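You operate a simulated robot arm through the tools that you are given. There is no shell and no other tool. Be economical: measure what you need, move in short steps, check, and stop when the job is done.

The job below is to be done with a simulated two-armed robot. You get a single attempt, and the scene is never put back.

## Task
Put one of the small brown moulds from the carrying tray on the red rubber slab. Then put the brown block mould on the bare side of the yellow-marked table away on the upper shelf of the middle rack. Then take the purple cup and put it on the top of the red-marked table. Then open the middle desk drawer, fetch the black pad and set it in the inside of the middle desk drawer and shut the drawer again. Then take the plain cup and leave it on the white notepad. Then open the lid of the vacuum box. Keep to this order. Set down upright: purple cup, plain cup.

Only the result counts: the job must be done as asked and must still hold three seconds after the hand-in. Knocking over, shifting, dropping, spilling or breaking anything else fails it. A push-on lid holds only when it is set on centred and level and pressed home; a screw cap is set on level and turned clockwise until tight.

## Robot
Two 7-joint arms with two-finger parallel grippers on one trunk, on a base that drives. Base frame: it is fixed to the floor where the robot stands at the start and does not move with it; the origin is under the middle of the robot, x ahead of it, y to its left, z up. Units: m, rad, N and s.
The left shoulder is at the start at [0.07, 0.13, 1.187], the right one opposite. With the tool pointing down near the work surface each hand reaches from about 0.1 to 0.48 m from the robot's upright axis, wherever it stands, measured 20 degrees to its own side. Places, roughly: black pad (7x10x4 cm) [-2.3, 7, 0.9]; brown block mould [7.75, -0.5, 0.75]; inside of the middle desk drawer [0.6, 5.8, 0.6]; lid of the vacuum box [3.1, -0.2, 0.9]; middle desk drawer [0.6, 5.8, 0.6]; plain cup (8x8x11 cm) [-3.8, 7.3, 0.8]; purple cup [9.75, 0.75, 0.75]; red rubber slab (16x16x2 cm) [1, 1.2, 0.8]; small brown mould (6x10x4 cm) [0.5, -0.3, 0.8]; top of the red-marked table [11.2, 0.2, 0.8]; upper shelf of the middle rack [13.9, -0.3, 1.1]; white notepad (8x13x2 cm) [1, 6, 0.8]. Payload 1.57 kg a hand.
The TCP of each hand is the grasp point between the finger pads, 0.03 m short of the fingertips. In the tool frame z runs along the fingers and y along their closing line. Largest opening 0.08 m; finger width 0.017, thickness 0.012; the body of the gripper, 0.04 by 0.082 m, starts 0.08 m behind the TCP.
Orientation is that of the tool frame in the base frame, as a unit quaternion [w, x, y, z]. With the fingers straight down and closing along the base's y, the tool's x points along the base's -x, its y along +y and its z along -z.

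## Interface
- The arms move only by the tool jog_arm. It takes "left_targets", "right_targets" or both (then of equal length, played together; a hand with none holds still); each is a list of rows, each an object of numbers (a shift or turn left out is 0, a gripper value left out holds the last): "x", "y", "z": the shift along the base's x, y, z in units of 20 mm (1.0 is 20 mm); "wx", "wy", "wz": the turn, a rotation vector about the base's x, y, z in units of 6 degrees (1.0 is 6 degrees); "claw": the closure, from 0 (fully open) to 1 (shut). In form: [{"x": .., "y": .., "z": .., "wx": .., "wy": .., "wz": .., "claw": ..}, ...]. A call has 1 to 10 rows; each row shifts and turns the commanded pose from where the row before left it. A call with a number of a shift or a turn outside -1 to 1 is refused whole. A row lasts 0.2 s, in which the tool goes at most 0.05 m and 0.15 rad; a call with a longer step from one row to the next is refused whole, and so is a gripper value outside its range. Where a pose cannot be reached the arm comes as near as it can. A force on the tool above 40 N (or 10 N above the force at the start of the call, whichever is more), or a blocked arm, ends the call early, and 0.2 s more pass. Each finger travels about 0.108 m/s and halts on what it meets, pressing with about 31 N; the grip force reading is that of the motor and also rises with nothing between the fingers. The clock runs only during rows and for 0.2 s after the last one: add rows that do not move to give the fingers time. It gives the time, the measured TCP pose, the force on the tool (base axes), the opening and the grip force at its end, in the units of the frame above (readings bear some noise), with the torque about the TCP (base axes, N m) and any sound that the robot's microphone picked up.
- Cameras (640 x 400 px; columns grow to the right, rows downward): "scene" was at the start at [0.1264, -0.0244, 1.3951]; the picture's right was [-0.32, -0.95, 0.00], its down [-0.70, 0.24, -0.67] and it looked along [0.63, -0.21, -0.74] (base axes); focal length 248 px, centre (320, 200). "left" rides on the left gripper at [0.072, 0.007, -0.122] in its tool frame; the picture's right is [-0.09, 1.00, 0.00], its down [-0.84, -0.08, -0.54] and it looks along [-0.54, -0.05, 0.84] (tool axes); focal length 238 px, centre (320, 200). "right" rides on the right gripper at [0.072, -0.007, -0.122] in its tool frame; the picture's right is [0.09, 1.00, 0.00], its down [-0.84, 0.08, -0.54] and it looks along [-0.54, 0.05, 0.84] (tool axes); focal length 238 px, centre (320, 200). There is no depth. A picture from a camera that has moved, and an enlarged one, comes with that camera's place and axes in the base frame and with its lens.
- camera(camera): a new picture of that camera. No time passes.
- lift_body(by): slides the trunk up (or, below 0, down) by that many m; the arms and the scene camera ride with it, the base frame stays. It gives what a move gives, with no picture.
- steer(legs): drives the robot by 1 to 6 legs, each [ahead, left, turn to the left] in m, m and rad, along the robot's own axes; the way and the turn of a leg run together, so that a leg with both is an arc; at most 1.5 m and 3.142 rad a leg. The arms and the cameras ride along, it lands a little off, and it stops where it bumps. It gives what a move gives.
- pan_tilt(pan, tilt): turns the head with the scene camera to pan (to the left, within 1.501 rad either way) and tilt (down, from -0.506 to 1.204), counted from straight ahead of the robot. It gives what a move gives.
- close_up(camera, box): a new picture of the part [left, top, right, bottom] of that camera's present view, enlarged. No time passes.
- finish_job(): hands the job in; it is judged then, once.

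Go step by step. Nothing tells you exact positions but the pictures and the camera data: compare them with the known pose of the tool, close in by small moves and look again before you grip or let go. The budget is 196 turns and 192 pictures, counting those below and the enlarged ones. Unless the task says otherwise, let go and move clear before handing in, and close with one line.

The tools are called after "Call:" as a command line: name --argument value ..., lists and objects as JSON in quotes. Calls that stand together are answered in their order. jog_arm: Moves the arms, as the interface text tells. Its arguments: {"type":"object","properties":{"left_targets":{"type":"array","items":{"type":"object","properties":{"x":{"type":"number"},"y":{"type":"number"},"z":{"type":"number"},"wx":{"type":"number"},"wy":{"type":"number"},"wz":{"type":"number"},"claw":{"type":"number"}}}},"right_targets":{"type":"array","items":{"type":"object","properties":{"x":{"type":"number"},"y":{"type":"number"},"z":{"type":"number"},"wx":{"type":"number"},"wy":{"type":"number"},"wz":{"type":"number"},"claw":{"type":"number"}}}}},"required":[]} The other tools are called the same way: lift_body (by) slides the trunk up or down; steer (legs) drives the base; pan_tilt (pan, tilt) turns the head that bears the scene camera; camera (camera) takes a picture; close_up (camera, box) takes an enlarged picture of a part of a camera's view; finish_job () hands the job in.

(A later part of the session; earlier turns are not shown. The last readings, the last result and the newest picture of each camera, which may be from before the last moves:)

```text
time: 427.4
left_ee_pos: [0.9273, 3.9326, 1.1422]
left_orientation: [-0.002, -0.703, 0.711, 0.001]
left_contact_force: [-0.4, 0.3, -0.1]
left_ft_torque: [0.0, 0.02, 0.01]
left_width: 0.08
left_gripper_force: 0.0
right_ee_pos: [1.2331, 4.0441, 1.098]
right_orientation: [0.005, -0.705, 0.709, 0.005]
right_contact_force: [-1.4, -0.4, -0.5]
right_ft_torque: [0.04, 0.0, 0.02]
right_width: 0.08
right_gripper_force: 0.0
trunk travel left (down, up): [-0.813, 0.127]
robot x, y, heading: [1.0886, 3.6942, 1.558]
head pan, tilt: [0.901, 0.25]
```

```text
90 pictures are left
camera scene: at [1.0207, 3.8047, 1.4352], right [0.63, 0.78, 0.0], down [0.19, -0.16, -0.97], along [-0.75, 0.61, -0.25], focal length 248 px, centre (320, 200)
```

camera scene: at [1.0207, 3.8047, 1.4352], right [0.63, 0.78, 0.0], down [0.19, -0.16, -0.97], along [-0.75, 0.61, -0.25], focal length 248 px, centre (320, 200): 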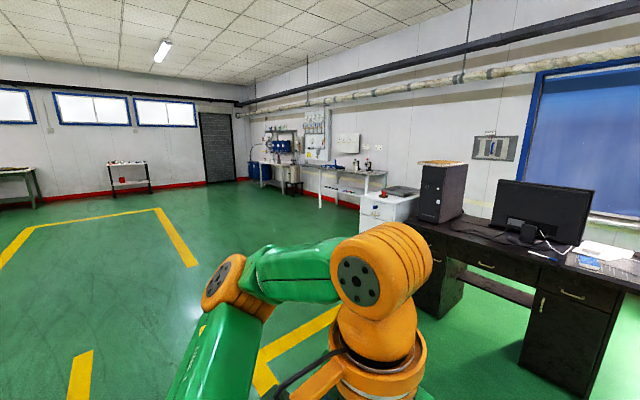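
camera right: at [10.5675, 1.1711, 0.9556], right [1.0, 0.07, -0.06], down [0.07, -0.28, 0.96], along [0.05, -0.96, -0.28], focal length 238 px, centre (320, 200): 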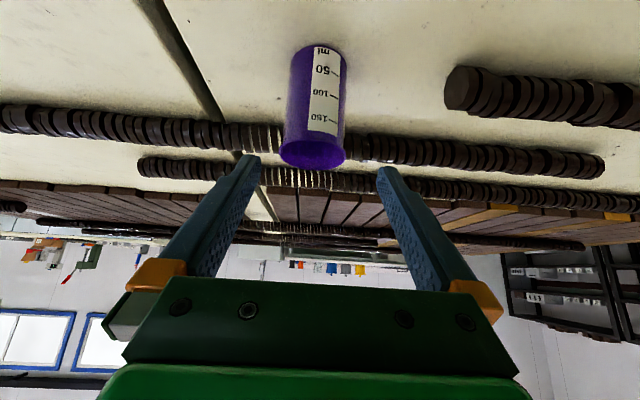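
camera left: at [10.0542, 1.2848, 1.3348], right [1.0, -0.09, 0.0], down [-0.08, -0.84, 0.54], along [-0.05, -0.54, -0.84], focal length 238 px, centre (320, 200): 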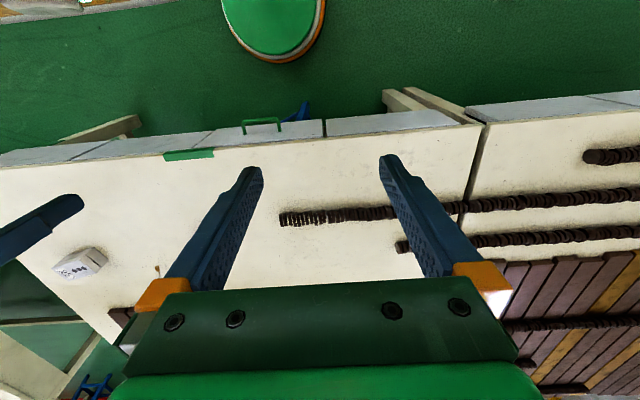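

The desk front is at y ≈ 5.6, with the middle drawer handle near (0.56, 5.58, 0.60). I'll go there to look closer.

Call:
steer --legs '[[1.2, 0.6, 0.012]]'

Call:
lift_body --by -0.25

Call:
pan_tilt --pan 0.0 --tilt 0.6

Call:
camera --camera "scene"

```text
time: 434.2
left_ee_pos: [0.3263, 5.1492, 1.1429]
left_orientation: [-0.001, -0.706, 0.708, 0.0]
left_contact_force: [0.1, 0.1, 0.0]
left_ft_torque: [0.01, 0.07, 0.0]
left_width: 0.0803
left_gripper_force: 0.1
right_ee_pos: [0.6323, 5.2656, 1.0988]
right_orientation: [-0.005, 0.708, -0.707, -0.005]
right_contact_force: [-0.2, 0.6, -0.6]
right_ft_torque: [-0.01, 0.01, -0.01]
right_width: 0.0802
right_gripper_force: 0.1
trunk travel left (down, up): [-0.813, 0.127]
robot x, y, heading: [0.492, 4.9176, 1.569]
head pan, tilt: [0.901, 0.25]
```

```text
time: 436.8
left_ee_pos: [0.3256, 5.1499, 0.8919]
left_orientation: [-0.001, -0.706, 0.708, 0.0]
left_contact_force: [-0.5, 0.6, -0.7]
left_ft_torque: [0.03, 0.0, -0.01]
left_width: 0.0804
left_gripper_force: 0.1
right_ee_pos: [0.6319, 5.2655, 0.8487]
right_orientation: [-0.005, 0.708, -0.706, -0.004]
right_contact_force: [0.1, 0.4, -0.1]
right_ft_torque: [-0.03, 0.02, 0.01]
right_width: 0.0802
right_gripper_force: 0.0
trunk travel left (down, up): [-0.563, 0.377]
robot x, y, heading: [0.4921, 4.9143, 1.565]
head pan, tilt: [0.901, 0.25]
```

```text
time: 438.0
left_ee_pos: [0.3262, 5.1494, 0.8925]
left_orientation: [-0.001, -0.707, 0.708, 0.0]
left_contact_force: [-0.2, 0.2, 0.2]
left_ft_torque: [0.0, -0.02, -0.01]
left_width: 0.0798
left_gripper_force: 0.0
right_ee_pos: [0.6335, 5.2652, 0.8493]
right_orientation: [-0.004, 0.707, -0.707, -0.004]
right_contact_force: [0.6, -0.3, 0.7]
right_ft_torque: [0.01, 0.01, -0.02]
right_width: 0.08
right_gripper_force: 0.1
trunk travel left (down, up): [-0.563, 0.377]
robot x, y, heading: [0.4925, 4.9147, 1.57]
head pan, tilt: [0.0, 0.6]
```

```text
89 pictures are left
camera scene: at [0.4947, 5.0541, 1.1531], right [1.0, 0.0, 0.0], down [0.0, -0.56, -0.83], along [0.0, 0.83, -0.56], focal length 248 px, centre (320, 200)
```

scene: 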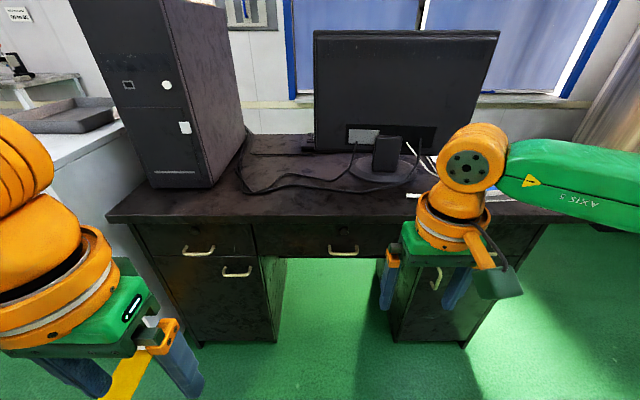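

Call:
close_up --camera "scene" --box '[250, 210, 410, 290]'

Call:
camera --camera "right"

```text
4.00 times, centred on (330, 250) of scene
camera zoom: at [0.4947, 5.0541, 1.1531], right [1.0, 0.0, 0.0], down [0.0, -0.56, -0.83], along [0.0, 0.83, -0.56], focal length 994 px, centre (280, 0)
```

zoom: 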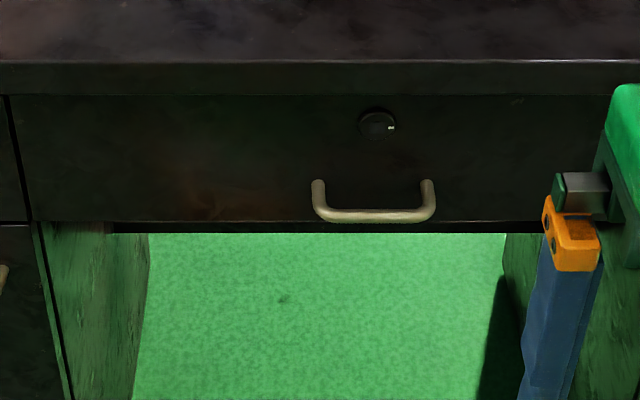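

```text
87 pictures are left
camera right: at [0.6391, 5.1922, 0.971], right [-1.0, -0.09, 0.0], down [-0.08, 0.83, 0.55], along [-0.05, 0.55, -0.83], focal length 238 px, centre (320, 200)
```

right: 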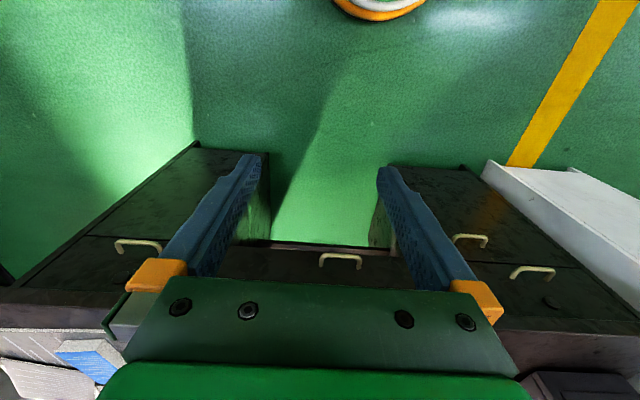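

The handle is a D-pull: bar at about (0.56, 5.596, 0.586), protruding ~3 cm. I'll lower the trunk and turn the right hand so its fingers point forward and close vertically.

Call:
lift_body --by -0.2

Call:
jog_arm --right_targets '[{"wx": 0.82, "wy": 0.82, "wz": -0.82}, {"wx": 0.82, "wy": 0.82, "wz": -0.82}, {"wx": 0.82, "wy": 0.82, "wz": -0.82}, {"wx": 0.82, "wy": 0.82, "wz": -0.82}, {"wx": 0.82, "wy": 0.82, "wz": -0.82}, {"wx": 0.82, "wy": 0.82, "wz": -0.82}, {"wx": 0.82, "wy": 0.82, "wz": -0.82}]'

Call:
camera --camera "scene"

```text
time: 440.1
left_ee_pos: [0.3266, 5.1509, 0.6925]
left_orientation: [-0.001, -0.707, 0.708, 0.0]
left_contact_force: [0.3, 1.4, 0.1]
left_ft_torque: [-0.01, 0.02, 0.02]
left_width: 0.08
left_gripper_force: 0.0
right_ee_pos: [0.6326, 5.2662, 0.6498]
right_orientation: [-0.004, 0.708, -0.707, -0.004]
right_contact_force: [0.2, -0.7, 0.5]
right_ft_torque: [0.05, 0.02, -0.01]
right_width: 0.0798
right_gripper_force: 0.1
trunk travel left (down, up): [-0.363, 0.577]
robot x, y, heading: [0.4923, 4.9108, 1.569]
head pan, tilt: [0.0, 0.6]
```

```text
time: 441.7
left_ee_pos: [0.3269, 5.1496, 0.6916]
left_orientation: [-0.001, -0.706, 0.708, -0.001]
left_contact_force: [-0.3, 0.4, -0.3]
left_ft_torque: [0.02, 0.04, 0.01]
left_width: 0.08
left_gripper_force: 0.1
right_ee_pos: [0.6356, 5.2806, 0.656]
right_orientation: [0.004, -0.409, 0.816, 0.409]
right_contact_force: [-0.1, 0.6, 0.2]
right_ft_torque: [-0.01, -0.02, -0.02]
right_width: 0.08
right_gripper_force: 0.0
right hand out of reach, approached as far as the arm can: row 7
trunk travel left (down, up): [-0.363, 0.577]
robot x, y, heading: [0.4921, 4.9161, 1.57]
head pan, tilt: [0.0, 0.6]
```

```text
86 pictures are left
camera scene: at [0.4949, 5.0543, 0.953], right [1.0, 0.0, 0.0], down [0.0, -0.57, -0.82], along [0.0, 0.82, -0.57], focal length 248 px, centre (320, 200)
```

scene: 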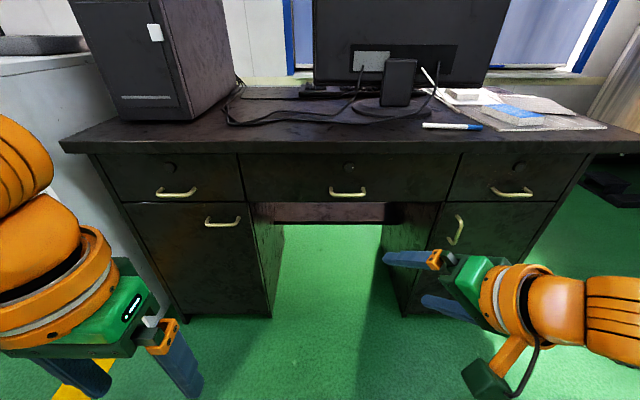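

It's working. Continuing the second half of the turn while extending a bit.

Call:
jog_arm --right_targets '[{"wx": 0.82, "wy": 0.82, "wz": -0.82, "y": 0.5}, {"wx": 0.82, "wy": 0.82, "wz": -0.82, "y": 0.5}, {"wx": 0.82, "wy": 0.82, "wz": -0.82, "y": 0.5}, {"wx": 0.82, "wy": 0.82, "wz": -0.82, "y": 0.5}, {"wx": 0.82, "wy": 0.82, "wz": -0.82, "y": 0.5}, {"wx": 0.82, "wy": 0.82, "wz": -0.82, "y": 0.5}, {"wx": 0.82, "wy": 0.82, "wz": -0.82, "y": 0.5}, {}]'

Call:
camera --camera "scene"

Call:
camera --camera "right"

```text
time: 443.5
left_ee_pos: [0.3264, 5.1495, 0.6932]
left_orientation: [-0.001, -0.707, 0.707, 0.0]
left_contact_force: [1.2, -0.8, -0.5]
left_ft_torque: [-0.01, 0.03, -0.02]
left_width: 0.0803
left_gripper_force: 0.1
right_ee_pos: [0.6225, 5.3716, 0.7625]
right_orientation: [0.006, 0.0, 0.712, 0.702]
right_contact_force: [-0.4, 1.1, 0.5]
right_ft_torque: [-0.01, 0.0, 0.02]
right_width: 0.0802
right_gripper_force: 0.1
right hand out of reach, approached as far as the arm can: row 1, 2, 3, 4, 5, 6, 7
trunk travel left (down, up): [-0.363, 0.577]
robot x, y, heading: [0.4941, 4.909, 1.572]
head pan, tilt: [0.0, 0.6]
```

```text
85 pictures are left
camera scene: at [0.495, 5.054, 0.953], right [1.0, 0.0, 0.0], down [0.0, -0.57, -0.83], along [0.0, 0.83, -0.57], focal length 248 px, centre (320, 200)
```

scene: 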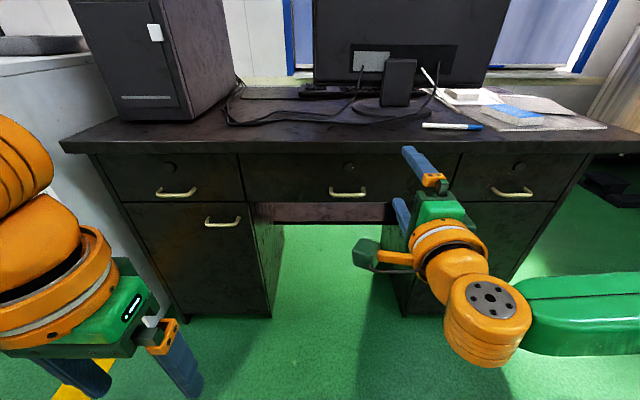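

```text
84 pictures are left
camera right: at [0.5502, 5.2503, 0.7587], right [-0.1, 0.02, 0.99], down [0.83, -0.55, 0.09], along [0.55, 0.84, 0.04], focal length 238 px, centre (320, 200)
```

right: 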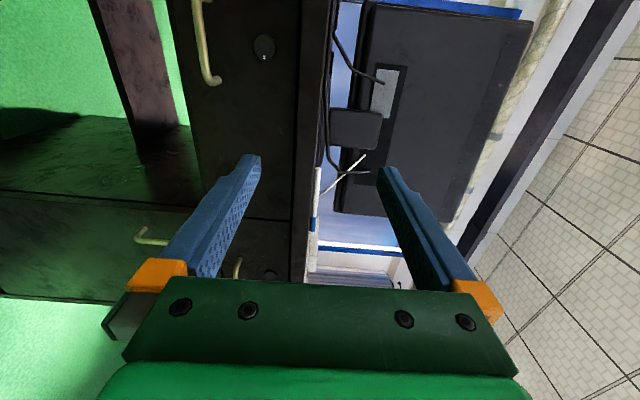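

The hand now points forward with vertical closing. I'll lower the trunk to handle height and align, stopping short of the handle.

Call:
lift_body --by -0.175

Call:
steer --legs '[[0.12, 0.06, 0]]'

Call:
camera --camera "right"

Call:
pan_tilt --pan 0.0 --tilt 0.5

Call:
camera --camera "scene"

```text
time: 445.5
left_ee_pos: [0.3261, 5.1496, 0.5174]
left_orientation: [-0.001, -0.707, 0.707, 0.0]
left_contact_force: [-0.6, 0.5, -0.2]
left_ft_torque: [0.0, 0.0, 0.02]
left_width: 0.0802
left_gripper_force: 0.2
right_ee_pos: [0.624, 5.3727, 0.5879]
right_orientation: [0.006, 0.0, 0.714, 0.7]
right_contact_force: [0.9, 1.3, 0.0]
right_ft_torque: [0.0, 0.02, 0.02]
right_width: 0.08
right_gripper_force: 0.0
trunk travel left (down, up): [-0.188, 0.752]
robot x, y, heading: [0.4961, 4.9156, 1.57]
head pan, tilt: [0.0, 0.6]
```

```text
time: 446.8
left_ee_pos: [0.2668, 5.271, 0.5163]
left_orientation: [-0.002, -0.707, 0.708, -0.001]
left_contact_force: [-0.2, -0.4, -0.5]
left_ft_torque: [-0.01, 0.03, 0.02]
left_width: 0.0802
left_gripper_force: 0.1
right_ee_pos: [0.5638, 5.4934, 0.5877]
right_orientation: [0.007, 0.0, 0.714, 0.7]
right_contact_force: [-0.5, -0.6, -0.4]
right_ft_torque: [-0.01, 0.02, 0.03]
right_width: 0.0801
right_gripper_force: 0.0
trunk travel left (down, up): [-0.188, 0.752]
robot x, y, heading: [0.4352, 5.0357, 1.57]
head pan, tilt: [0.0, 0.6]
```

```text
83 pictures are left
camera right: at [0.4905, 5.3717, 0.5832], right [-0.1, 0.02, 0.99], down [0.83, -0.55, 0.09], along [0.55, 0.84, 0.04], focal length 238 px, centre (320, 200)
```

right: 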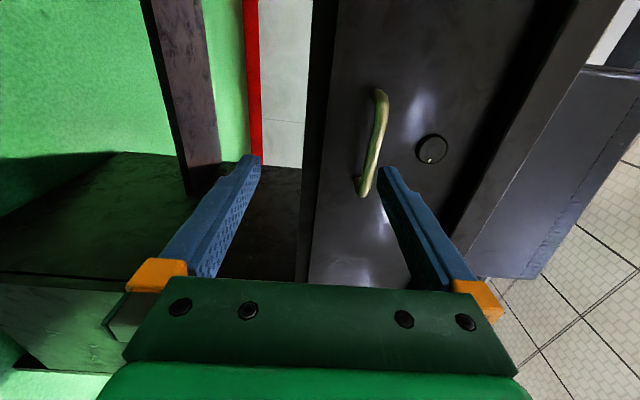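

```text
time: 447.5
left_ee_pos: [0.2669, 5.2711, 0.5188]
left_orientation: [-0.001, -0.707, 0.707, 0.001]
left_contact_force: [0.0, -0.4, -0.5]
left_ft_torque: [-0.02, 0.01, 0.01]
left_width: 0.08
left_gripper_force: 0.0
right_ee_pos: [0.5639, 5.4927, 0.5871]
right_orientation: [0.006, -0.001, 0.714, 0.701]
right_contact_force: [0.0, 0.4, 0.0]
right_ft_torque: [0.02, -0.02, -0.01]
right_width: 0.0801
right_gripper_force: 0.1
trunk travel left (down, up): [-0.188, 0.752]
robot x, y, heading: [0.434, 5.0389, 1.572]
head pan, tilt: [0.0, 0.499]
```

```text
82 pictures are left
camera scene: at [0.435, 5.1781, 0.7871], right [1.0, 0.0, 0.0], down [0.0, -0.48, -0.88], along [0.0, 0.88, -0.48], focal length 248 px, centre (320, 200)
```

scene: 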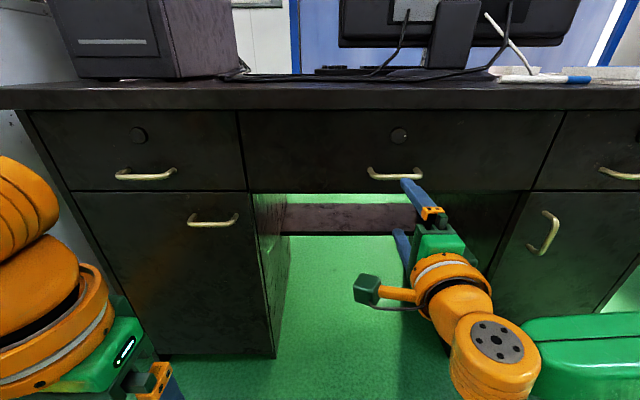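

Triangulating again, the bar is at about (0.558, 5.56, 0.627). I'll raise 4 cm and recheck.

Call:
lift_body --by 0.04

Call:
camera --camera "right"

Call:
close_up --camera "scene" --box '[320, 120, 480, 240]'

```text
time: 448.3
left_ee_pos: [0.2663, 5.2723, 0.558]
left_orientation: [-0.001, -0.707, 0.708, 0.0]
left_contact_force: [-0.7, 0.5, 0.3]
left_ft_torque: [-0.02, 0.02, 0.02]
left_width: 0.0801
left_gripper_force: 0.1
right_ee_pos: [0.564, 5.4937, 0.628]
right_orientation: [0.006, 0.0, 0.713, 0.701]
right_contact_force: [-0.9, 0.2, -1.0]
right_ft_torque: [-0.02, 0.0, 0.0]
right_width: 0.0796
right_gripper_force: 0.0
trunk travel left (down, up): [-0.228, 0.712]
robot x, y, heading: [0.4302, 5.0359, 1.575]
head pan, tilt: [0.0, 0.499]
```

```text
81 pictures are left
camera right: at [0.4906, 5.3717, 0.6233], right [-0.1, 0.02, 0.99], down [0.83, -0.55, 0.09], along [0.55, 0.84, 0.04], focal length 238 px, centre (320, 200)
```

right: 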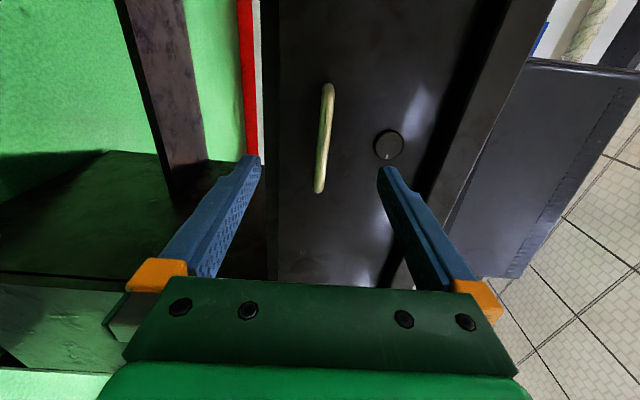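

```text
3.33 times, centred on (400, 180) of scene
camera zoom: at [0.435, 5.1782, 0.8272], right [1.0, 0.0, 0.0], down [0.0, -0.48, -0.88], along [0.0, 0.88, -0.48], focal length 828 px, centre (53, 267)
```

zoom: 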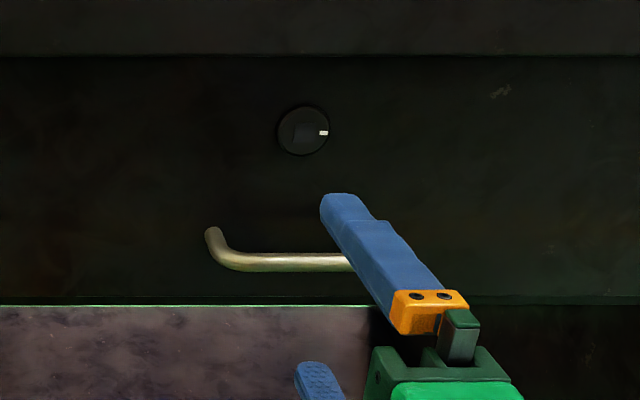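

The bar is centred between the fingers vertically. Advancing 6 cm and gripping.

Call:
steer --legs '[[0.062, 0, 0]]'

Call:
camera --camera "right"

```text
time: 449.4
left_ee_pos: [0.2663, 5.3313, 0.5566]
left_orientation: [-0.002, -0.706, 0.709, 0.0]
left_contact_force: [0.7, -0.4, -0.4]
left_ft_torque: [0.0, -0.02, 0.0]
left_width: 0.0798
left_gripper_force: 0.2
right_ee_pos: [0.5642, 5.5528, 0.6286]
right_orientation: [0.006, -0.001, 0.714, 0.7]
right_contact_force: [0.4, -2.7, -3.3]
right_ft_torque: [0.02, 0.02, -0.02]
right_width: 0.0773
right_gripper_force: 0.0
trunk travel left (down, up): [-0.228, 0.712]
robot x, y, heading: [0.4342, 5.0925, 1.566]
head pan, tilt: [0.0, 0.499]
stopped in leg 1: the force on the tool passed its limit at 94 N (the readings are from after the stop); the commanded pose is now the measured one
```

```text
79 pictures are left
camera right: at [0.4911, 5.43, 0.6231], right [-0.1, 0.02, 0.99], down [0.83, -0.55, 0.09], along [0.55, 0.84, 0.04], focal length 238 px, centre (320, 200)
```

right: 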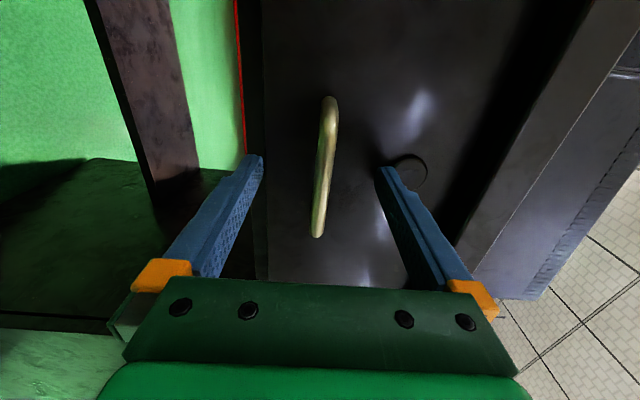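

The fingertips have reached the drawer front and the bar is between them. Backing off 5 mm and closing on the bar.

Call:
steer --legs '[[-0.006, 0, 0]]'

Call:
jog_arm --right_targets '[{"claw": 1}, {"claw": 1}, {"claw": 1}, {"claw": 1}, {"claw": 1}]'

Call:
camera --camera "right"

```text
time: 450.1
left_ee_pos: [0.267, 5.3245, 0.5563]
left_orientation: [-0.002, -0.706, 0.708, -0.001]
left_contact_force: [-0.7, 0.2, 0.1]
left_ft_torque: [0.0, 0.0, 0.01]
left_width: 0.0801
left_gripper_force: 0.1
right_ee_pos: [0.5651, 5.5456, 0.6279]
right_orientation: [0.006, -0.001, 0.713, 0.702]
right_contact_force: [0.3, -0.5, 0.1]
right_ft_torque: [0.03, 0.0, 0.02]
right_width: 0.0797
right_gripper_force: 0.1
trunk travel left (down, up): [-0.228, 0.712]
robot x, y, heading: [0.4349, 5.0931, 1.566]
head pan, tilt: [0.0, 0.499]
```

```text
time: 451.3
left_ee_pos: [0.2666, 5.3257, 0.5572]
left_orientation: [-0.001, -0.706, 0.708, 0.0]
left_contact_force: [0.2, 0.0, 0.4]
left_ft_torque: [0.02, 0.0, 0.01]
left_width: 0.0802
left_gripper_force: 0.1
right_ee_pos: [0.5639, 5.5467, 0.6275]
right_orientation: [0.006, -0.001, 0.712, 0.702]
right_contact_force: [0.0, 1.8, 2.0]
right_ft_torque: [0.03, 0.29, 0.06]
right_width: 0.0096
right_gripper_force: 27.9
trunk travel left (down, up): [-0.228, 0.712]
robot x, y, heading: [0.4315, 5.0921, 1.565]
head pan, tilt: [0.0, 0.499]
```

```text
78 pictures are left
camera right: at [0.4909, 5.424, 0.6235], right [-0.1, 0.02, 0.99], down [0.83, -0.55, 0.09], along [0.55, 0.84, 0.04], focal length 238 px, centre (320, 200)
```

right: 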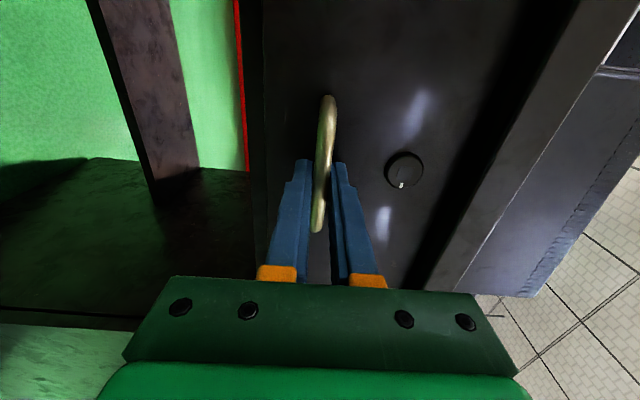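

The bar is gripped (9.6 mm). Pulling the drawer by reversing the base.

Call:
steer --legs '[[-0.25, 0, 0]]'

Call:
camera --camera "scene"

```text
time: 453.2
left_ee_pos: [0.2668, 5.069, 0.5575]
left_orientation: [-0.002, -0.706, 0.708, 0.001]
left_contact_force: [-1.0, -0.8, 0.3]
left_ft_torque: [0.01, 0.0, -0.02]
left_width: 0.0799
left_gripper_force: 0.0
right_ee_pos: [0.5646, 5.2888, 0.6281]
right_orientation: [0.005, 0.0, 0.712, 0.702]
right_contact_force: [9.9, -3.2, 2.3]
right_ft_torque: [-0.01, 0.18, -0.63]
right_width: 0.0094
right_gripper_force: 28.3
trunk travel left (down, up): [-0.228, 0.712]
robot x, y, heading: [0.4352, 4.8346, 1.568]
head pan, tilt: [0.0, 0.499]
```

```text
77 pictures are left
camera scene: at [0.4361, 4.9754, 0.8273], right [1.0, 0.0, 0.0], down [0.0, -0.48, -0.88], along [0.0, 0.88, -0.48], focal length 248 px, centre (320, 200)
```

scene: 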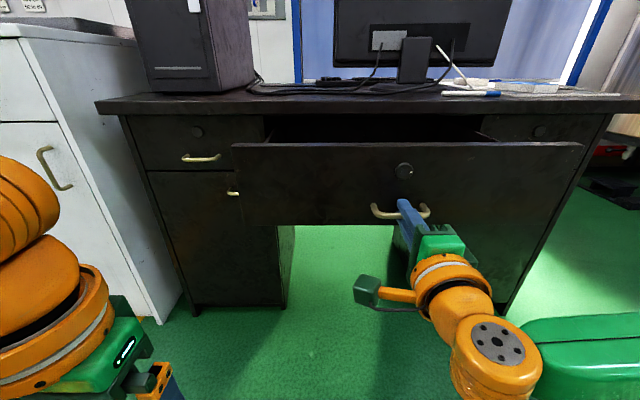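

The drawer is open about 25 cm. I'll release, back off and restore the right hand to vertical.

Call:
jog_arm --right_targets '[{"claw": 0}, {}, {}]'

Call:
steer --legs '[[-0.25, 0, 0]]'

Call:
lift_body --by 0.45

Call:
jog_arm --right_targets '[{"wx": -0.82, "wy": -0.82, "wz": 0.82}, {"wx": -0.82, "wy": -0.82, "wz": 0.82}, {"wx": -0.82, "wy": -0.82, "wz": 0.82}, {"wx": -0.82, "wy": -0.82, "wz": 0.82}, {"wx": -0.82, "wy": -0.82, "wz": 0.82}, {"wx": -0.82, "wy": -0.82, "wz": 0.82}, {"wx": -0.82, "wy": -0.82, "wz": 0.82}]'

Call:
jog_arm --right_targets '[{"wx": -0.82, "wy": -0.82, "wz": 0.82, "y": -0.5}, {"wx": -0.82, "wy": -0.82, "wz": 0.82, "y": -0.5}, {"wx": -0.82, "wy": -0.82, "wz": 0.82, "y": -0.5}, {"wx": -0.82, "wy": -0.82, "wz": 0.82, "y": -0.5}, {"wx": -0.82, "wy": -0.82, "wz": 0.82, "y": -0.5}, {"wx": -0.82, "wy": -0.82, "wz": 0.82, "y": -0.5}, {"wx": -0.82, "wy": -0.82, "wz": 0.82, "y": -0.5}, {}]'

Call:
camera --camera "scene"

```text
time: 454.0
left_ee_pos: [0.2657, 5.0696, 0.5567]
left_orientation: [-0.002, -0.707, 0.708, 0.0]
left_contact_force: [0.1, 0.7, -0.3]
left_ft_torque: [0.02, 0.03, -0.01]
left_width: 0.0799
left_gripper_force: 0.0
right_ee_pos: [0.5623, 5.2902, 0.6268]
right_orientation: [0.005, -0.001, 0.713, 0.701]
right_contact_force: [-0.5, 0.2, 0.1]
right_ft_torque: [0.0, -0.03, 0.0]
right_width: 0.0799
right_gripper_force: 0.1
trunk travel left (down, up): [-0.228, 0.712]
robot x, y, heading: [0.4333, 4.8382, 1.569]
head pan, tilt: [0.0, 0.499]
```

```text
time: 455.8
left_ee_pos: [0.2658, 4.8185, 0.5579]
left_orientation: [-0.001, -0.707, 0.707, 0.0]
left_contact_force: [-0.4, -0.2, -0.8]
left_ft_torque: [-0.02, -0.02, -0.02]
left_width: 0.08
left_gripper_force: 0.0
right_ee_pos: [0.5617, 5.0388, 0.6276]
right_orientation: [0.004, -0.001, 0.712, 0.702]
right_contact_force: [0.1, -0.6, 0.7]
right_ft_torque: [-0.03, 0.02, -0.02]
right_width: 0.0804
right_gripper_force: 0.0
trunk travel left (down, up): [-0.228, 0.712]
robot x, y, heading: [0.4325, 4.5835, 1.572]
head pan, tilt: [0.0, 0.499]
```

```text
refused: 0.45 is not a number from -0.4 to 0.4
```

```text
time: 457.4
left_ee_pos: [0.2661, 4.8181, 0.557]
left_orientation: [0.001, 0.707, -0.707, 0.0]
left_contact_force: [0.3, -0.3, 0.3]
left_ft_torque: [-0.02, 0.01, -0.02]
left_width: 0.0798
left_gripper_force: 0.0
right_ee_pos: [0.5617, 5.0412, 0.6272]
right_orientation: [0.007, -0.409, 0.818, 0.404]
right_contact_force: [-0.8, 0.0, 0.0]
right_ft_torque: [-0.02, 0.0, 0.0]
right_width: 0.0797
right_gripper_force: 0.0
trunk travel left (down, up): [-0.228, 0.712]
robot x, y, heading: [0.432, 4.5874, 1.575]
head pan, tilt: [0.0, 0.499]
```

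```text
time: 459.2
left_ee_pos: [0.2655, 4.8192, 0.557]
left_orientation: [-0.001, -0.707, 0.707, 0.001]
left_contact_force: [-1.0, -0.1, -0.4]
left_ft_torque: [0.02, 0.01, -0.01]
left_width: 0.0802
left_gripper_force: 0.0
right_ee_pos: [0.6014, 4.9387, 0.6049]
right_orientation: [-0.007, 0.709, -0.706, -0.002]
right_contact_force: [0.3, 0.1, -0.7]
right_ft_torque: [0.01, 0.02, -0.02]
right_width: 0.08
right_gripper_force: 0.1
right hand out of reach, approached as far as the arm can: row 4, 5, 6, 7
trunk travel left (down, up): [-0.228, 0.712]
robot x, y, heading: [0.4287, 4.5844, 1.575]
head pan, tilt: [0.0, 0.499]
```

```text
76 pictures are left
camera scene: at [0.434, 4.7261, 0.8271], right [1.0, 0.0, 0.0], down [0.0, -0.48, -0.88], along [0.0, 0.88, -0.48], focal length 248 px, centre (320, 200)
```

scene: 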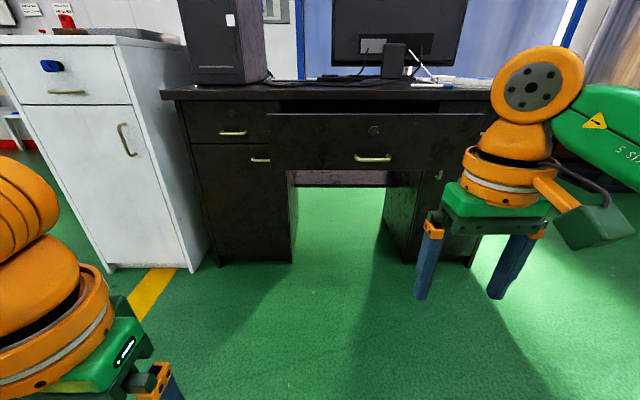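

Drawer stays open. Raise the trunk and look toward the pad's bench to the west.

Call:
lift_body --by 0.4

Call:
steer --legs '[[0, 1.4, 0]]'

Call:
pan_tilt --pan 0.4 --tilt 0.25

Call:
camera --camera "scene"

```text
time: 463.0
left_ee_pos: [0.2658, 4.8189, 0.9563]
left_orientation: [-0.001, -0.707, 0.707, -0.001]
left_contact_force: [0.8, -0.4, -0.1]
left_ft_torque: [0.03, 0.0, -0.01]
left_width: 0.0802
left_gripper_force: 0.1
right_ee_pos: [0.6011, 4.9389, 1.0061]
right_orientation: [-0.007, 0.708, -0.707, -0.002]
right_contact_force: [0.5, -0.4, -1.4]
right_ft_torque: [0.04, -0.04, 0.03]
right_width: 0.0799
right_gripper_force: 0.1
trunk travel left (down, up): [-0.628, 0.312]
robot x, y, heading: [0.4335, 4.5828, 1.57]
head pan, tilt: [0.0, 0.499]
```

```text
time: 470.0
left_ee_pos: [-1.1285, 4.8267, 0.9572]
left_orientation: [-0.002, -0.703, 0.711, 0.0]
left_contact_force: [0.0, 0.5, -0.4]
left_ft_torque: [0.0, 0.0, 0.02]
left_width: 0.08
left_gripper_force: 0.0
right_ee_pos: [-0.7919, 4.9426, 1.0042]
right_orientation: [0.006, -0.704, 0.71, 0.003]
right_contact_force: [-0.5, -0.2, 0.7]
right_ft_torque: [0.0, -0.01, 0.0]
right_width: 0.0798
right_gripper_force: 0.1
trunk travel left (down, up): [-0.628, 0.312]
robot x, y, heading: [-0.9636, 4.5884, 1.561]
head pan, tilt: [0.0, 0.499]
```

```text
time: 470.8
left_ee_pos: [-1.1291, 4.8253, 0.9572]
left_orientation: [-0.001, -0.704, 0.71, 0.0]
left_contact_force: [0.8, 0.3, -0.4]
left_ft_torque: [0.01, -0.03, 0.0]
left_width: 0.0799
left_gripper_force: 0.0
right_ee_pos: [-0.7921, 4.9434, 1.0053]
right_orientation: [0.007, -0.705, 0.709, 0.001]
right_contact_force: [-0.6, 0.0, 0.5]
right_ft_torque: [0.01, -0.01, 0.0]
right_width: 0.08
right_gripper_force: 0.2
trunk travel left (down, up): [-0.628, 0.312]
robot x, y, heading: [-0.9605, 4.5888, 1.56]
head pan, tilt: [0.4, 0.25]
```

```text
75 pictures are left
camera scene: at [-0.9969, 4.7274, 1.2502], right [0.93, 0.38, 0.0], down [0.09, -0.23, -0.97], along [-0.37, 0.9, -0.25], focal length 248 px, centre (320, 200)
```

scene: 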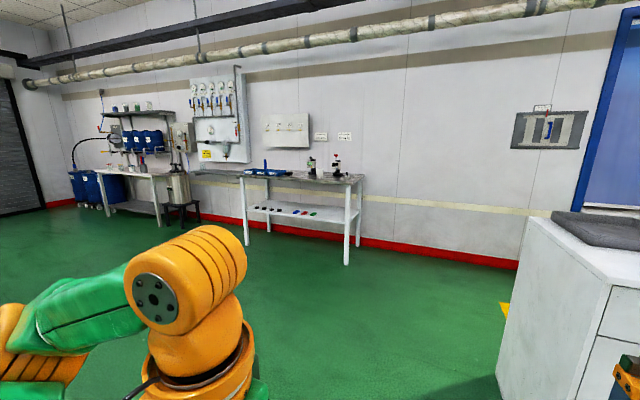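

The pad's bench is ahead (front edge y ≈ 6.9, x −2.85 to −1.6). I'll drive toward it and look.

Call:
steer --legs '[[0.9, 1.15, 0.01], [0.65, 0, 0]]'

Call:
pan_tilt --pan 0.0 --tilt 0.5

Call:
camera --camera "scene"

```text
time: 481.4
left_ee_pos: [-2.3394, 6.3596, 0.9574]
left_orientation: [0.001, 0.721, -0.693, -0.001]
left_contact_force: [0.5, 0.1, -0.3]
left_ft_torque: [-0.01, -0.01, -0.02]
left_width: 0.0798
left_gripper_force: 0.1
right_ee_pos: [-2.0089, 6.4921, 1.0063]
right_orientation: [-0.007, 0.721, -0.693, -0.003]
right_contact_force: [0.2, -0.8, 0.5]
right_ft_torque: [0.0, 0.01, 0.02]
right_width: 0.0802
right_gripper_force: 0.0
trunk travel left (down, up): [-0.628, 0.312]
robot x, y, heading: [-2.1629, 6.1307, 1.609]
head pan, tilt: [0.4, 0.25]
```

```text
time: 482.2
left_ee_pos: [-2.3408, 6.3588, 0.9578]
left_orientation: [0.001, 0.72, -0.694, 0.0]
left_contact_force: [-0.5, 1.4, -0.6]
left_ft_torque: [-0.03, 0.0, -0.01]
left_width: 0.08
left_gripper_force: 0.1
right_ee_pos: [-2.0102, 6.4924, 1.0054]
right_orientation: [-0.007, 0.721, -0.693, -0.002]
right_contact_force: [0.8, 0.2, 0.3]
right_ft_torque: [0.0, -0.02, -0.03]
right_width: 0.0799
right_gripper_force: 0.1
trunk travel left (down, up): [-0.628, 0.312]
robot x, y, heading: [-2.1627, 6.1318, 1.612]
head pan, tilt: [0.0, 0.499]
```

```text
74 pictures are left
camera scene: at [-2.168, 6.2732, 1.2272], right [1.0, 0.04, 0.0], down [0.02, -0.48, -0.88], along [-0.03, 0.88, -0.48], focal length 248 px, centre (320, 200)
```

scene: 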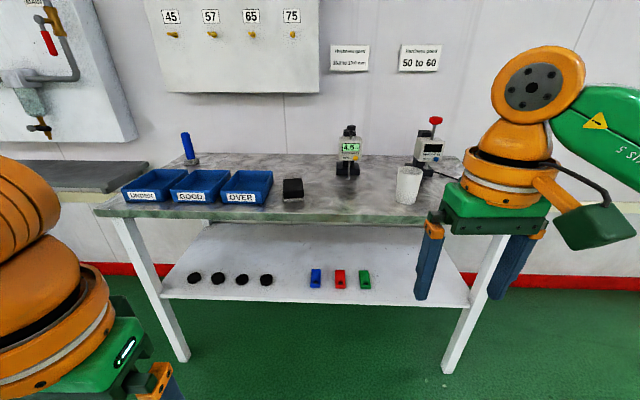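

Call:
close_up --camera "scene" --box '[210, 150, 370, 230]'

Call:
camera --camera "left"

```text
4.00 times, centred on (290, 190) of scene
camera zoom: at [-2.168, 6.2732, 1.2272], right [1.0, 0.04, 0.0], down [0.02, -0.48, -0.88], along [-0.03, 0.88, -0.48], focal length 994 px, centre (440, 240)
```

zoom: 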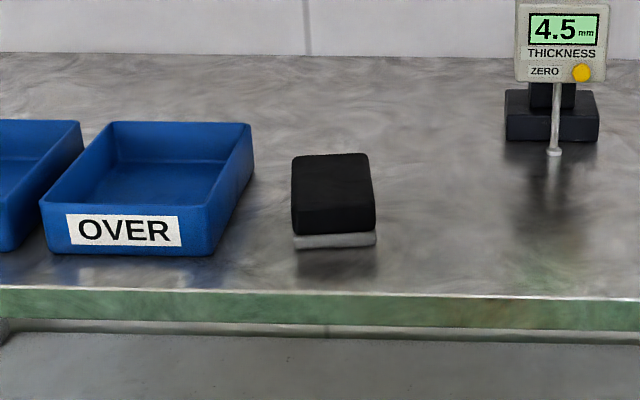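

```text
72 pictures are left
camera left: at [-2.3429, 6.2884, 1.0787], right [-1.0, 0.05, 0.0], down [0.05, 0.84, 0.54], along [0.03, 0.54, -0.84], focal length 238 px, centre (320, 200)
```

left: 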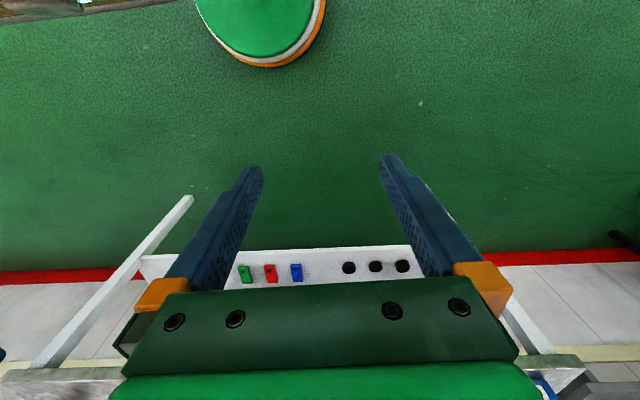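

The black sponge pad lies along y at about (-2.28, 7.02), close to a blue bin. I'll raise the trunk, drive in and use the left hand.

Call:
lift_body --by 0.12

Call:
steer --legs '[[0.47, -0.02, -0.041]]'

Call:
pan_tilt --pan 0.1 --tilt 0.9

Call:
camera --camera "scene"

Call:
camera --camera "left"

```text
time: 483.8
left_ee_pos: [-2.3409, 6.3593, 1.0767]
left_orientation: [0.001, 0.72, -0.694, 0.0]
left_contact_force: [-0.4, -0.6, 0.0]
left_ft_torque: [0.0, 0.04, 0.02]
left_width: 0.0802
left_gripper_force: 0.0
right_ee_pos: [-2.0095, 6.4931, 1.1252]
right_orientation: [-0.007, 0.721, -0.693, -0.002]
right_contact_force: [0.1, -0.1, 0.6]
right_ft_torque: [-0.02, -0.02, -0.03]
right_width: 0.0798
right_gripper_force: 0.1
trunk travel left (down, up): [-0.748, 0.192]
robot x, y, heading: [-2.162, 6.1345, 1.606]
head pan, tilt: [0.0, 0.499]
```

```text
time: 486.5
left_ee_pos: [-2.3137, 6.8293, 1.0767]
left_orientation: [-0.001, -0.702, 0.712, 0.0]
left_contact_force: [-0.4, -0.1, 0.3]
left_ft_torque: [0.04, 0.0, -0.01]
left_width: 0.08
left_gripper_force: 0.0
right_ee_pos: [-1.9765, 6.9452, 1.1265]
right_orientation: [0.008, -0.702, 0.712, 0.002]
right_contact_force: [-0.5, 0.4, -0.1]
right_ft_torque: [0.03, 0.0, 0.02]
right_width: 0.0801
right_gripper_force: 0.2
trunk travel left (down, up): [-0.748, 0.192]
robot x, y, heading: [-2.1497, 6.5924, 1.561]
head pan, tilt: [0.0, 0.499]
```

```text
time: 487.4
left_ee_pos: [-2.3142, 6.8309, 1.0762]
left_orientation: [-0.001, -0.703, 0.711, 0.0]
left_contact_force: [-0.3, 0.0, 0.1]
left_ft_torque: [-0.01, 0.03, -0.02]
left_width: 0.0801
left_gripper_force: 0.1
right_ee_pos: [-1.977, 6.9461, 1.126]
right_orientation: [0.007, -0.704, 0.711, 0.002]
right_contact_force: [0.2, 0.1, 0.3]
right_ft_torque: [0.01, -0.02, 0.0]
right_width: 0.0799
right_gripper_force: 0.1
trunk travel left (down, up): [-0.748, 0.192]
robot x, y, heading: [-2.1497, 6.5888, 1.56]
head pan, tilt: [0.099, 0.901]
```

```text
71 pictures are left
camera scene: at [-2.1541, 6.7202, 1.3133], right [1.0, 0.09, 0.0], down [0.07, -0.78, -0.62], along [-0.05, 0.62, -0.78], focal length 248 px, centre (320, 200)
```

scene: 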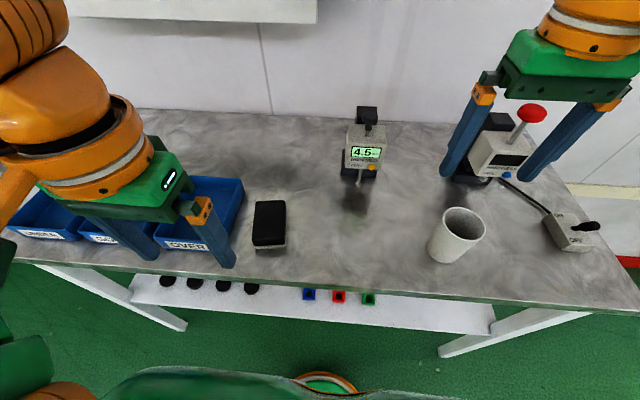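

```text
70 pictures are left
camera left: at [-2.3204, 6.7601, 1.1987], right [-0.99, 0.11, 0.0], down [0.09, 0.84, 0.54], along [0.06, 0.54, -0.84], focal length 238 px, centre (320, 200)
```

left: 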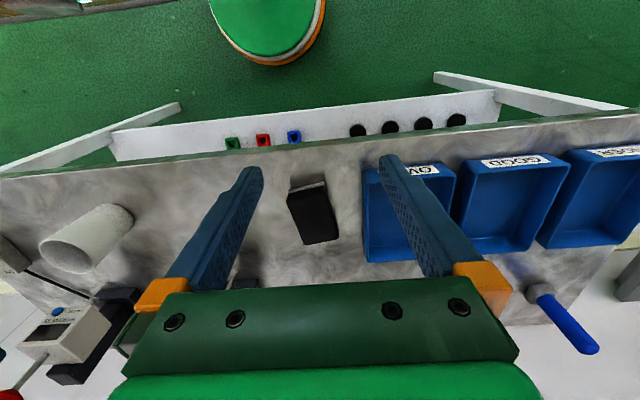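

The pad top is centred at about (-2.283, 7.006), z ≈ 0.865. I'll drive in 6 cm and bring the left hand above it.

Call:
steer --legs '[[0.06, 0, 0.01]]'

Call:
jog_arm --left_targets '[{"x": 0.25, "y": 0.95, "z": -0.9, "wz": 0.35}, {"x": 0.25, "y": 0.95, "z": -0.9, "wz": 0.35}, {"x": 0.25, "y": 0.95, "z": -0.9}, {"x": 0.25, "y": 0.95, "z": -0.9}, {"x": 0.25, "y": 0.95, "z": -0.9}, {"x": 0.25, "y": 0.9, "z": -0.9}, {}]'

Call:
camera --camera "left"

```text
time: 488.4
left_ee_pos: [-2.316, 6.8846, 1.0785]
left_orientation: [0.001, -0.706, 0.708, 0.002]
left_contact_force: [0.1, -1.0, -0.2]
left_ft_torque: [0.07, 0.01, 0.02]
left_width: 0.08
left_gripper_force: 0.1
right_ee_pos: [-1.9792, 7.0029, 1.1264]
right_orientation: [0.009, -0.707, 0.707, 0.005]
right_contact_force: [-0.5, 0.7, 0.9]
right_ft_torque: [0.02, 0.01, 0.0]
right_width: 0.08
right_gripper_force: 0.0
trunk travel left (down, up): [-0.748, 0.192]
robot x, y, heading: [-2.1475, 6.6511, 1.578]
head pan, tilt: [0.099, 0.901]
```

```text
time: 490.0
left_ee_pos: [-2.287, 7.0006, 0.9702]
left_orientation: [0.001, 0.732, -0.682, 0.0]
left_contact_force: [0.4, -0.1, 0.0]
left_ft_torque: [0.05, -0.03, -0.02]
left_width: 0.0799
left_gripper_force: 0.1
right_ee_pos: [-1.9801, 7.0092, 1.127]
right_orientation: [-0.007, 0.707, -0.707, -0.003]
right_contact_force: [-0.6, -0.1, 0.0]
right_ft_torque: [0.0, 0.01, 0.02]
right_width: 0.0802
right_gripper_force: 0.0
trunk travel left (down, up): [-0.748, 0.192]
robot x, y, heading: [-2.1476, 6.656, 1.568]
head pan, tilt: [0.099, 0.901]
```

```text
69 pictures are left
camera left: at [-2.2871, 6.9291, 1.0911], right [-1.0, 0.02, 0.0], down [0.02, 0.84, 0.54], along [0.01, 0.54, -0.84], focal length 238 px, centre (320, 200)
```

left: 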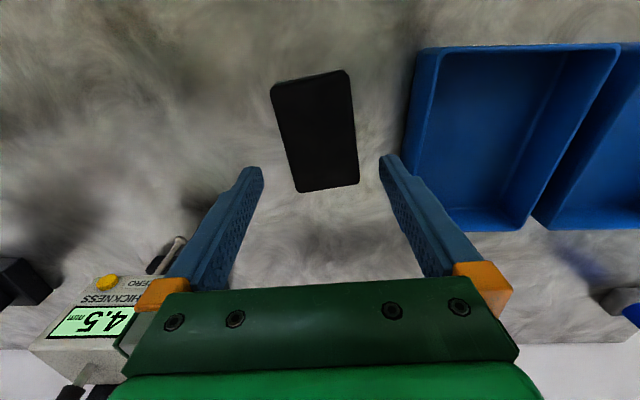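

Aligned except ~4° more yaw. I'll rotate and lower around the pad.

Call:
jog_arm --left_targets '[{"wz": 0.6, "y": 0.25}, {"z": -0.9}, {"z": -0.9}, {"z": -0.9}, {"z": -0.9}, {"z": -0.8}, {}]'

Call:
camera --camera "left"

Call:
close_up --camera "scene" --box '[180, 160, 340, 280]'

```text
time: 491.6
left_ee_pos: [-2.2853, 7.0065, 0.881]
left_orientation: [0.001, 0.753, -0.658, 0.0]
left_contact_force: [0.5, 0.5, -0.7]
left_ft_torque: [0.04, 0.01, 0.05]
left_width: 0.0804
left_gripper_force: 0.1
right_ee_pos: [-1.9802, 7.0082, 1.1243]
right_orientation: [-0.007, 0.707, -0.707, -0.003]
right_contact_force: [-0.1, -0.4, 0.3]
right_ft_torque: [0.03, -0.01, 0.02]
right_width: 0.0802
right_gripper_force: 0.0
trunk travel left (down, up): [-0.748, 0.192]
robot x, y, heading: [-2.1503, 6.656, 1.57]
head pan, tilt: [0.099, 0.901]
```

```text
68 pictures are left
camera left: at [-2.2815, 6.9353, 1.0032], right [-1.0, -0.04, 0.0], down [-0.04, 0.84, 0.54], along [-0.02, 0.54, -0.84], focal length 238 px, centre (320, 200)
```

left: 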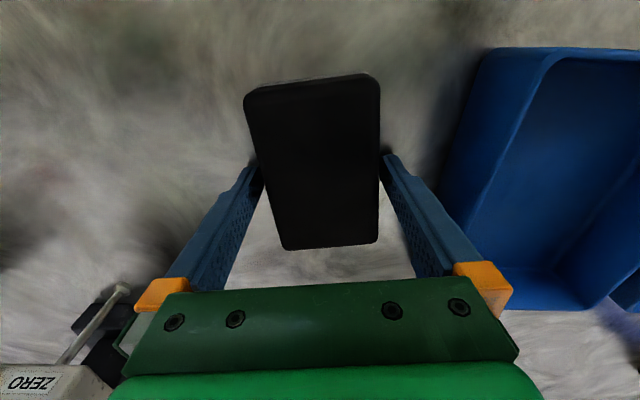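

```text
3.33 times, centred on (260, 220) of scene
camera zoom: at [-2.1551, 6.7803, 1.3132], right [1.0, 0.1, 0.0], down [0.08, -0.78, -0.62], along [-0.06, 0.62, -0.78], focal length 828 px, centre (520, 133)
```

zoom: 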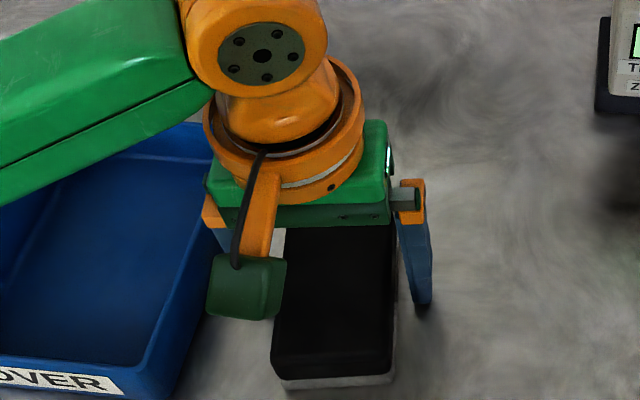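

The fingers already straddle the pad. Gripping here.

Call:
jog_arm --left_targets '[{"z": -0.2, "x": 0.1}, {"claw": 1}, {"claw": 1}, {"claw": 1}, {"claw": 1}]'

Call:
lift_body --by 0.1

Call:
camera --camera "left"

```text
time: 492.9
left_ee_pos: [-2.2842, 7.0049, 0.8812]
left_orientation: [-0.001, 0.754, -0.657, -0.002]
left_contact_force: [-2.2, -2.0, 17.2]
left_ft_torque: [-0.51, 0.11, -0.2]
left_width: 0.0647
left_gripper_force: 30.9
right_ee_pos: [-1.9804, 7.0055, 1.1259]
right_orientation: [-0.007, 0.708, -0.707, -0.004]
right_contact_force: [-0.1, -0.7, -0.6]
right_ft_torque: [0.03, 0.02, 0.0]
right_width: 0.0799
right_gripper_force: 0.0
trunk travel left (down, up): [-0.748, 0.192]
robot x, y, heading: [-2.1504, 6.6569, 1.568]
head pan, tilt: [0.099, 0.901]
stopped in row 5 (left hand): the force on the tool passed its limit at 41 N (the readings are from after the stop); the commanded pose is now the measured one
```

```text
time: 494.2
left_ee_pos: [-2.284, 7.0066, 0.9786]
left_orientation: [0.001, 0.754, -0.657, 0.0]
left_contact_force: [0.1, 0.2, -1.4]
left_ft_torque: [0.03, -0.01, -0.03]
left_width: 0.0647
left_gripper_force: 30.7
right_ee_pos: [-1.9803, 7.0091, 1.225]
right_orientation: [-0.007, 0.707, -0.707, -0.003]
right_contact_force: [-0.3, 0.4, 0.8]
right_ft_torque: [0.0, 0.02, -0.02]
right_width: 0.0798
right_gripper_force: 0.0
trunk travel left (down, up): [-0.848, 0.092]
robot x, y, heading: [-2.1464, 6.6548, 1.571]
head pan, tilt: [0.099, 0.901]
```

```text
66 pictures are left
camera left: at [-2.2804, 6.936, 1.0998], right [-1.0, -0.04, 0.0], down [-0.04, 0.84, 0.54], along [-0.02, 0.54, -0.84], focal length 238 px, centre (320, 200)
```

left: 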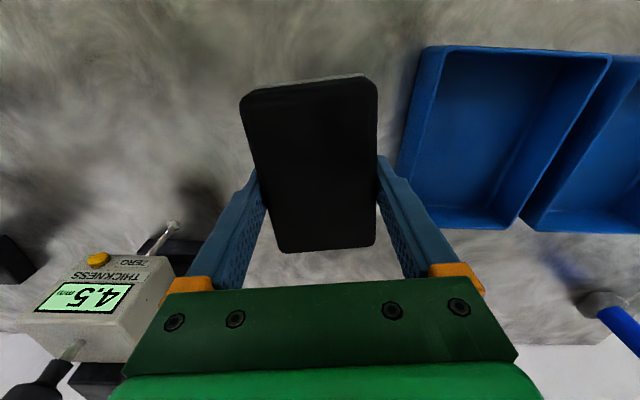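

The pad is held. I'll back off and return to the open drawer.

Call:
steer --legs '[[-1.0, 0, 0], [-1.0, 0, 0], [0, -1.4, 0], [0, -1.42, 0]]'

Call:
lift_body --by -0.2

Call:
pan_tilt --pan 0.1 --tilt 0.75

Call:
camera --camera "scene"

```text
time: 517.4
left_ee_pos: [0.5061, 5.013, 0.9783]
left_orientation: [0.001, 0.758, -0.653, 0.0]
left_contact_force: [0.7, 0.1, -0.5]
left_ft_torque: [0.04, 0.03, -0.01]
left_width: 0.0645
left_gripper_force: 30.9
right_ee_pos: [0.8105, 5.0162, 1.225]
right_orientation: [-0.007, 0.712, -0.702, -0.003]
right_contact_force: [-0.5, -0.1, 0.2]
right_ft_torque: [0.02, 0.01, 0.0]
right_width: 0.08
right_gripper_force: 0.2
trunk travel left (down, up): [-0.848, 0.092]
robot x, y, heading: [0.6454, 4.6631, 1.579]
head pan, tilt: [0.099, 0.901]
```

```text
time: 519.6
left_ee_pos: [0.5067, 5.013, 0.7786]
left_orientation: [-0.001, 0.758, -0.652, -0.001]
left_contact_force: [0.1, -0.3, -0.8]
left_ft_torque: [0.01, -0.04, 0.01]
left_width: 0.0644
left_gripper_force: 31.6
right_ee_pos: [0.8118, 5.017, 1.0244]
right_orientation: [-0.007, 0.712, -0.702, -0.002]
right_contact_force: [0.3, -0.5, -0.6]
right_ft_torque: [-0.02, 0.03, 0.02]
right_width: 0.08
right_gripper_force: 0.0
trunk travel left (down, up): [-0.648, 0.292]
robot x, y, heading: [0.6443, 4.6597, 1.579]
head pan, tilt: [0.099, 0.901]
```

```text
time: 520.3
left_ee_pos: [0.5063, 5.0122, 0.7783]
left_orientation: [0.0, 0.757, -0.653, 0.0]
left_contact_force: [0.4, -0.3, -0.9]
left_ft_torque: [0.04, 0.01, 0.0]
left_width: 0.0645
left_gripper_force: 30.9
right_ee_pos: [0.8115, 5.018, 1.0253]
right_orientation: [-0.008, 0.712, -0.702, -0.003]
right_contact_force: [0.6, 0.5, 0.6]
right_ft_torque: [-0.02, 0.0, 0.02]
right_width: 0.0799
right_gripper_force: 0.1
trunk travel left (down, up): [-0.648, 0.292]
robot x, y, heading: [0.6431, 4.6618, 1.582]
head pan, tilt: [0.099, 0.75]
```

```text
65 pictures are left
camera scene: at [0.6387, 4.7942, 1.2251], right [0.99, 0.11, 0.0], down [0.08, -0.68, -0.73], along [-0.08, 0.73, -0.68], focal length 248 px, centre (320, 200)
```

scene: 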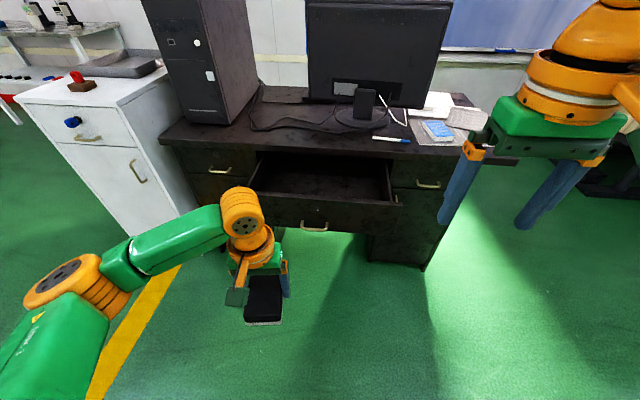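

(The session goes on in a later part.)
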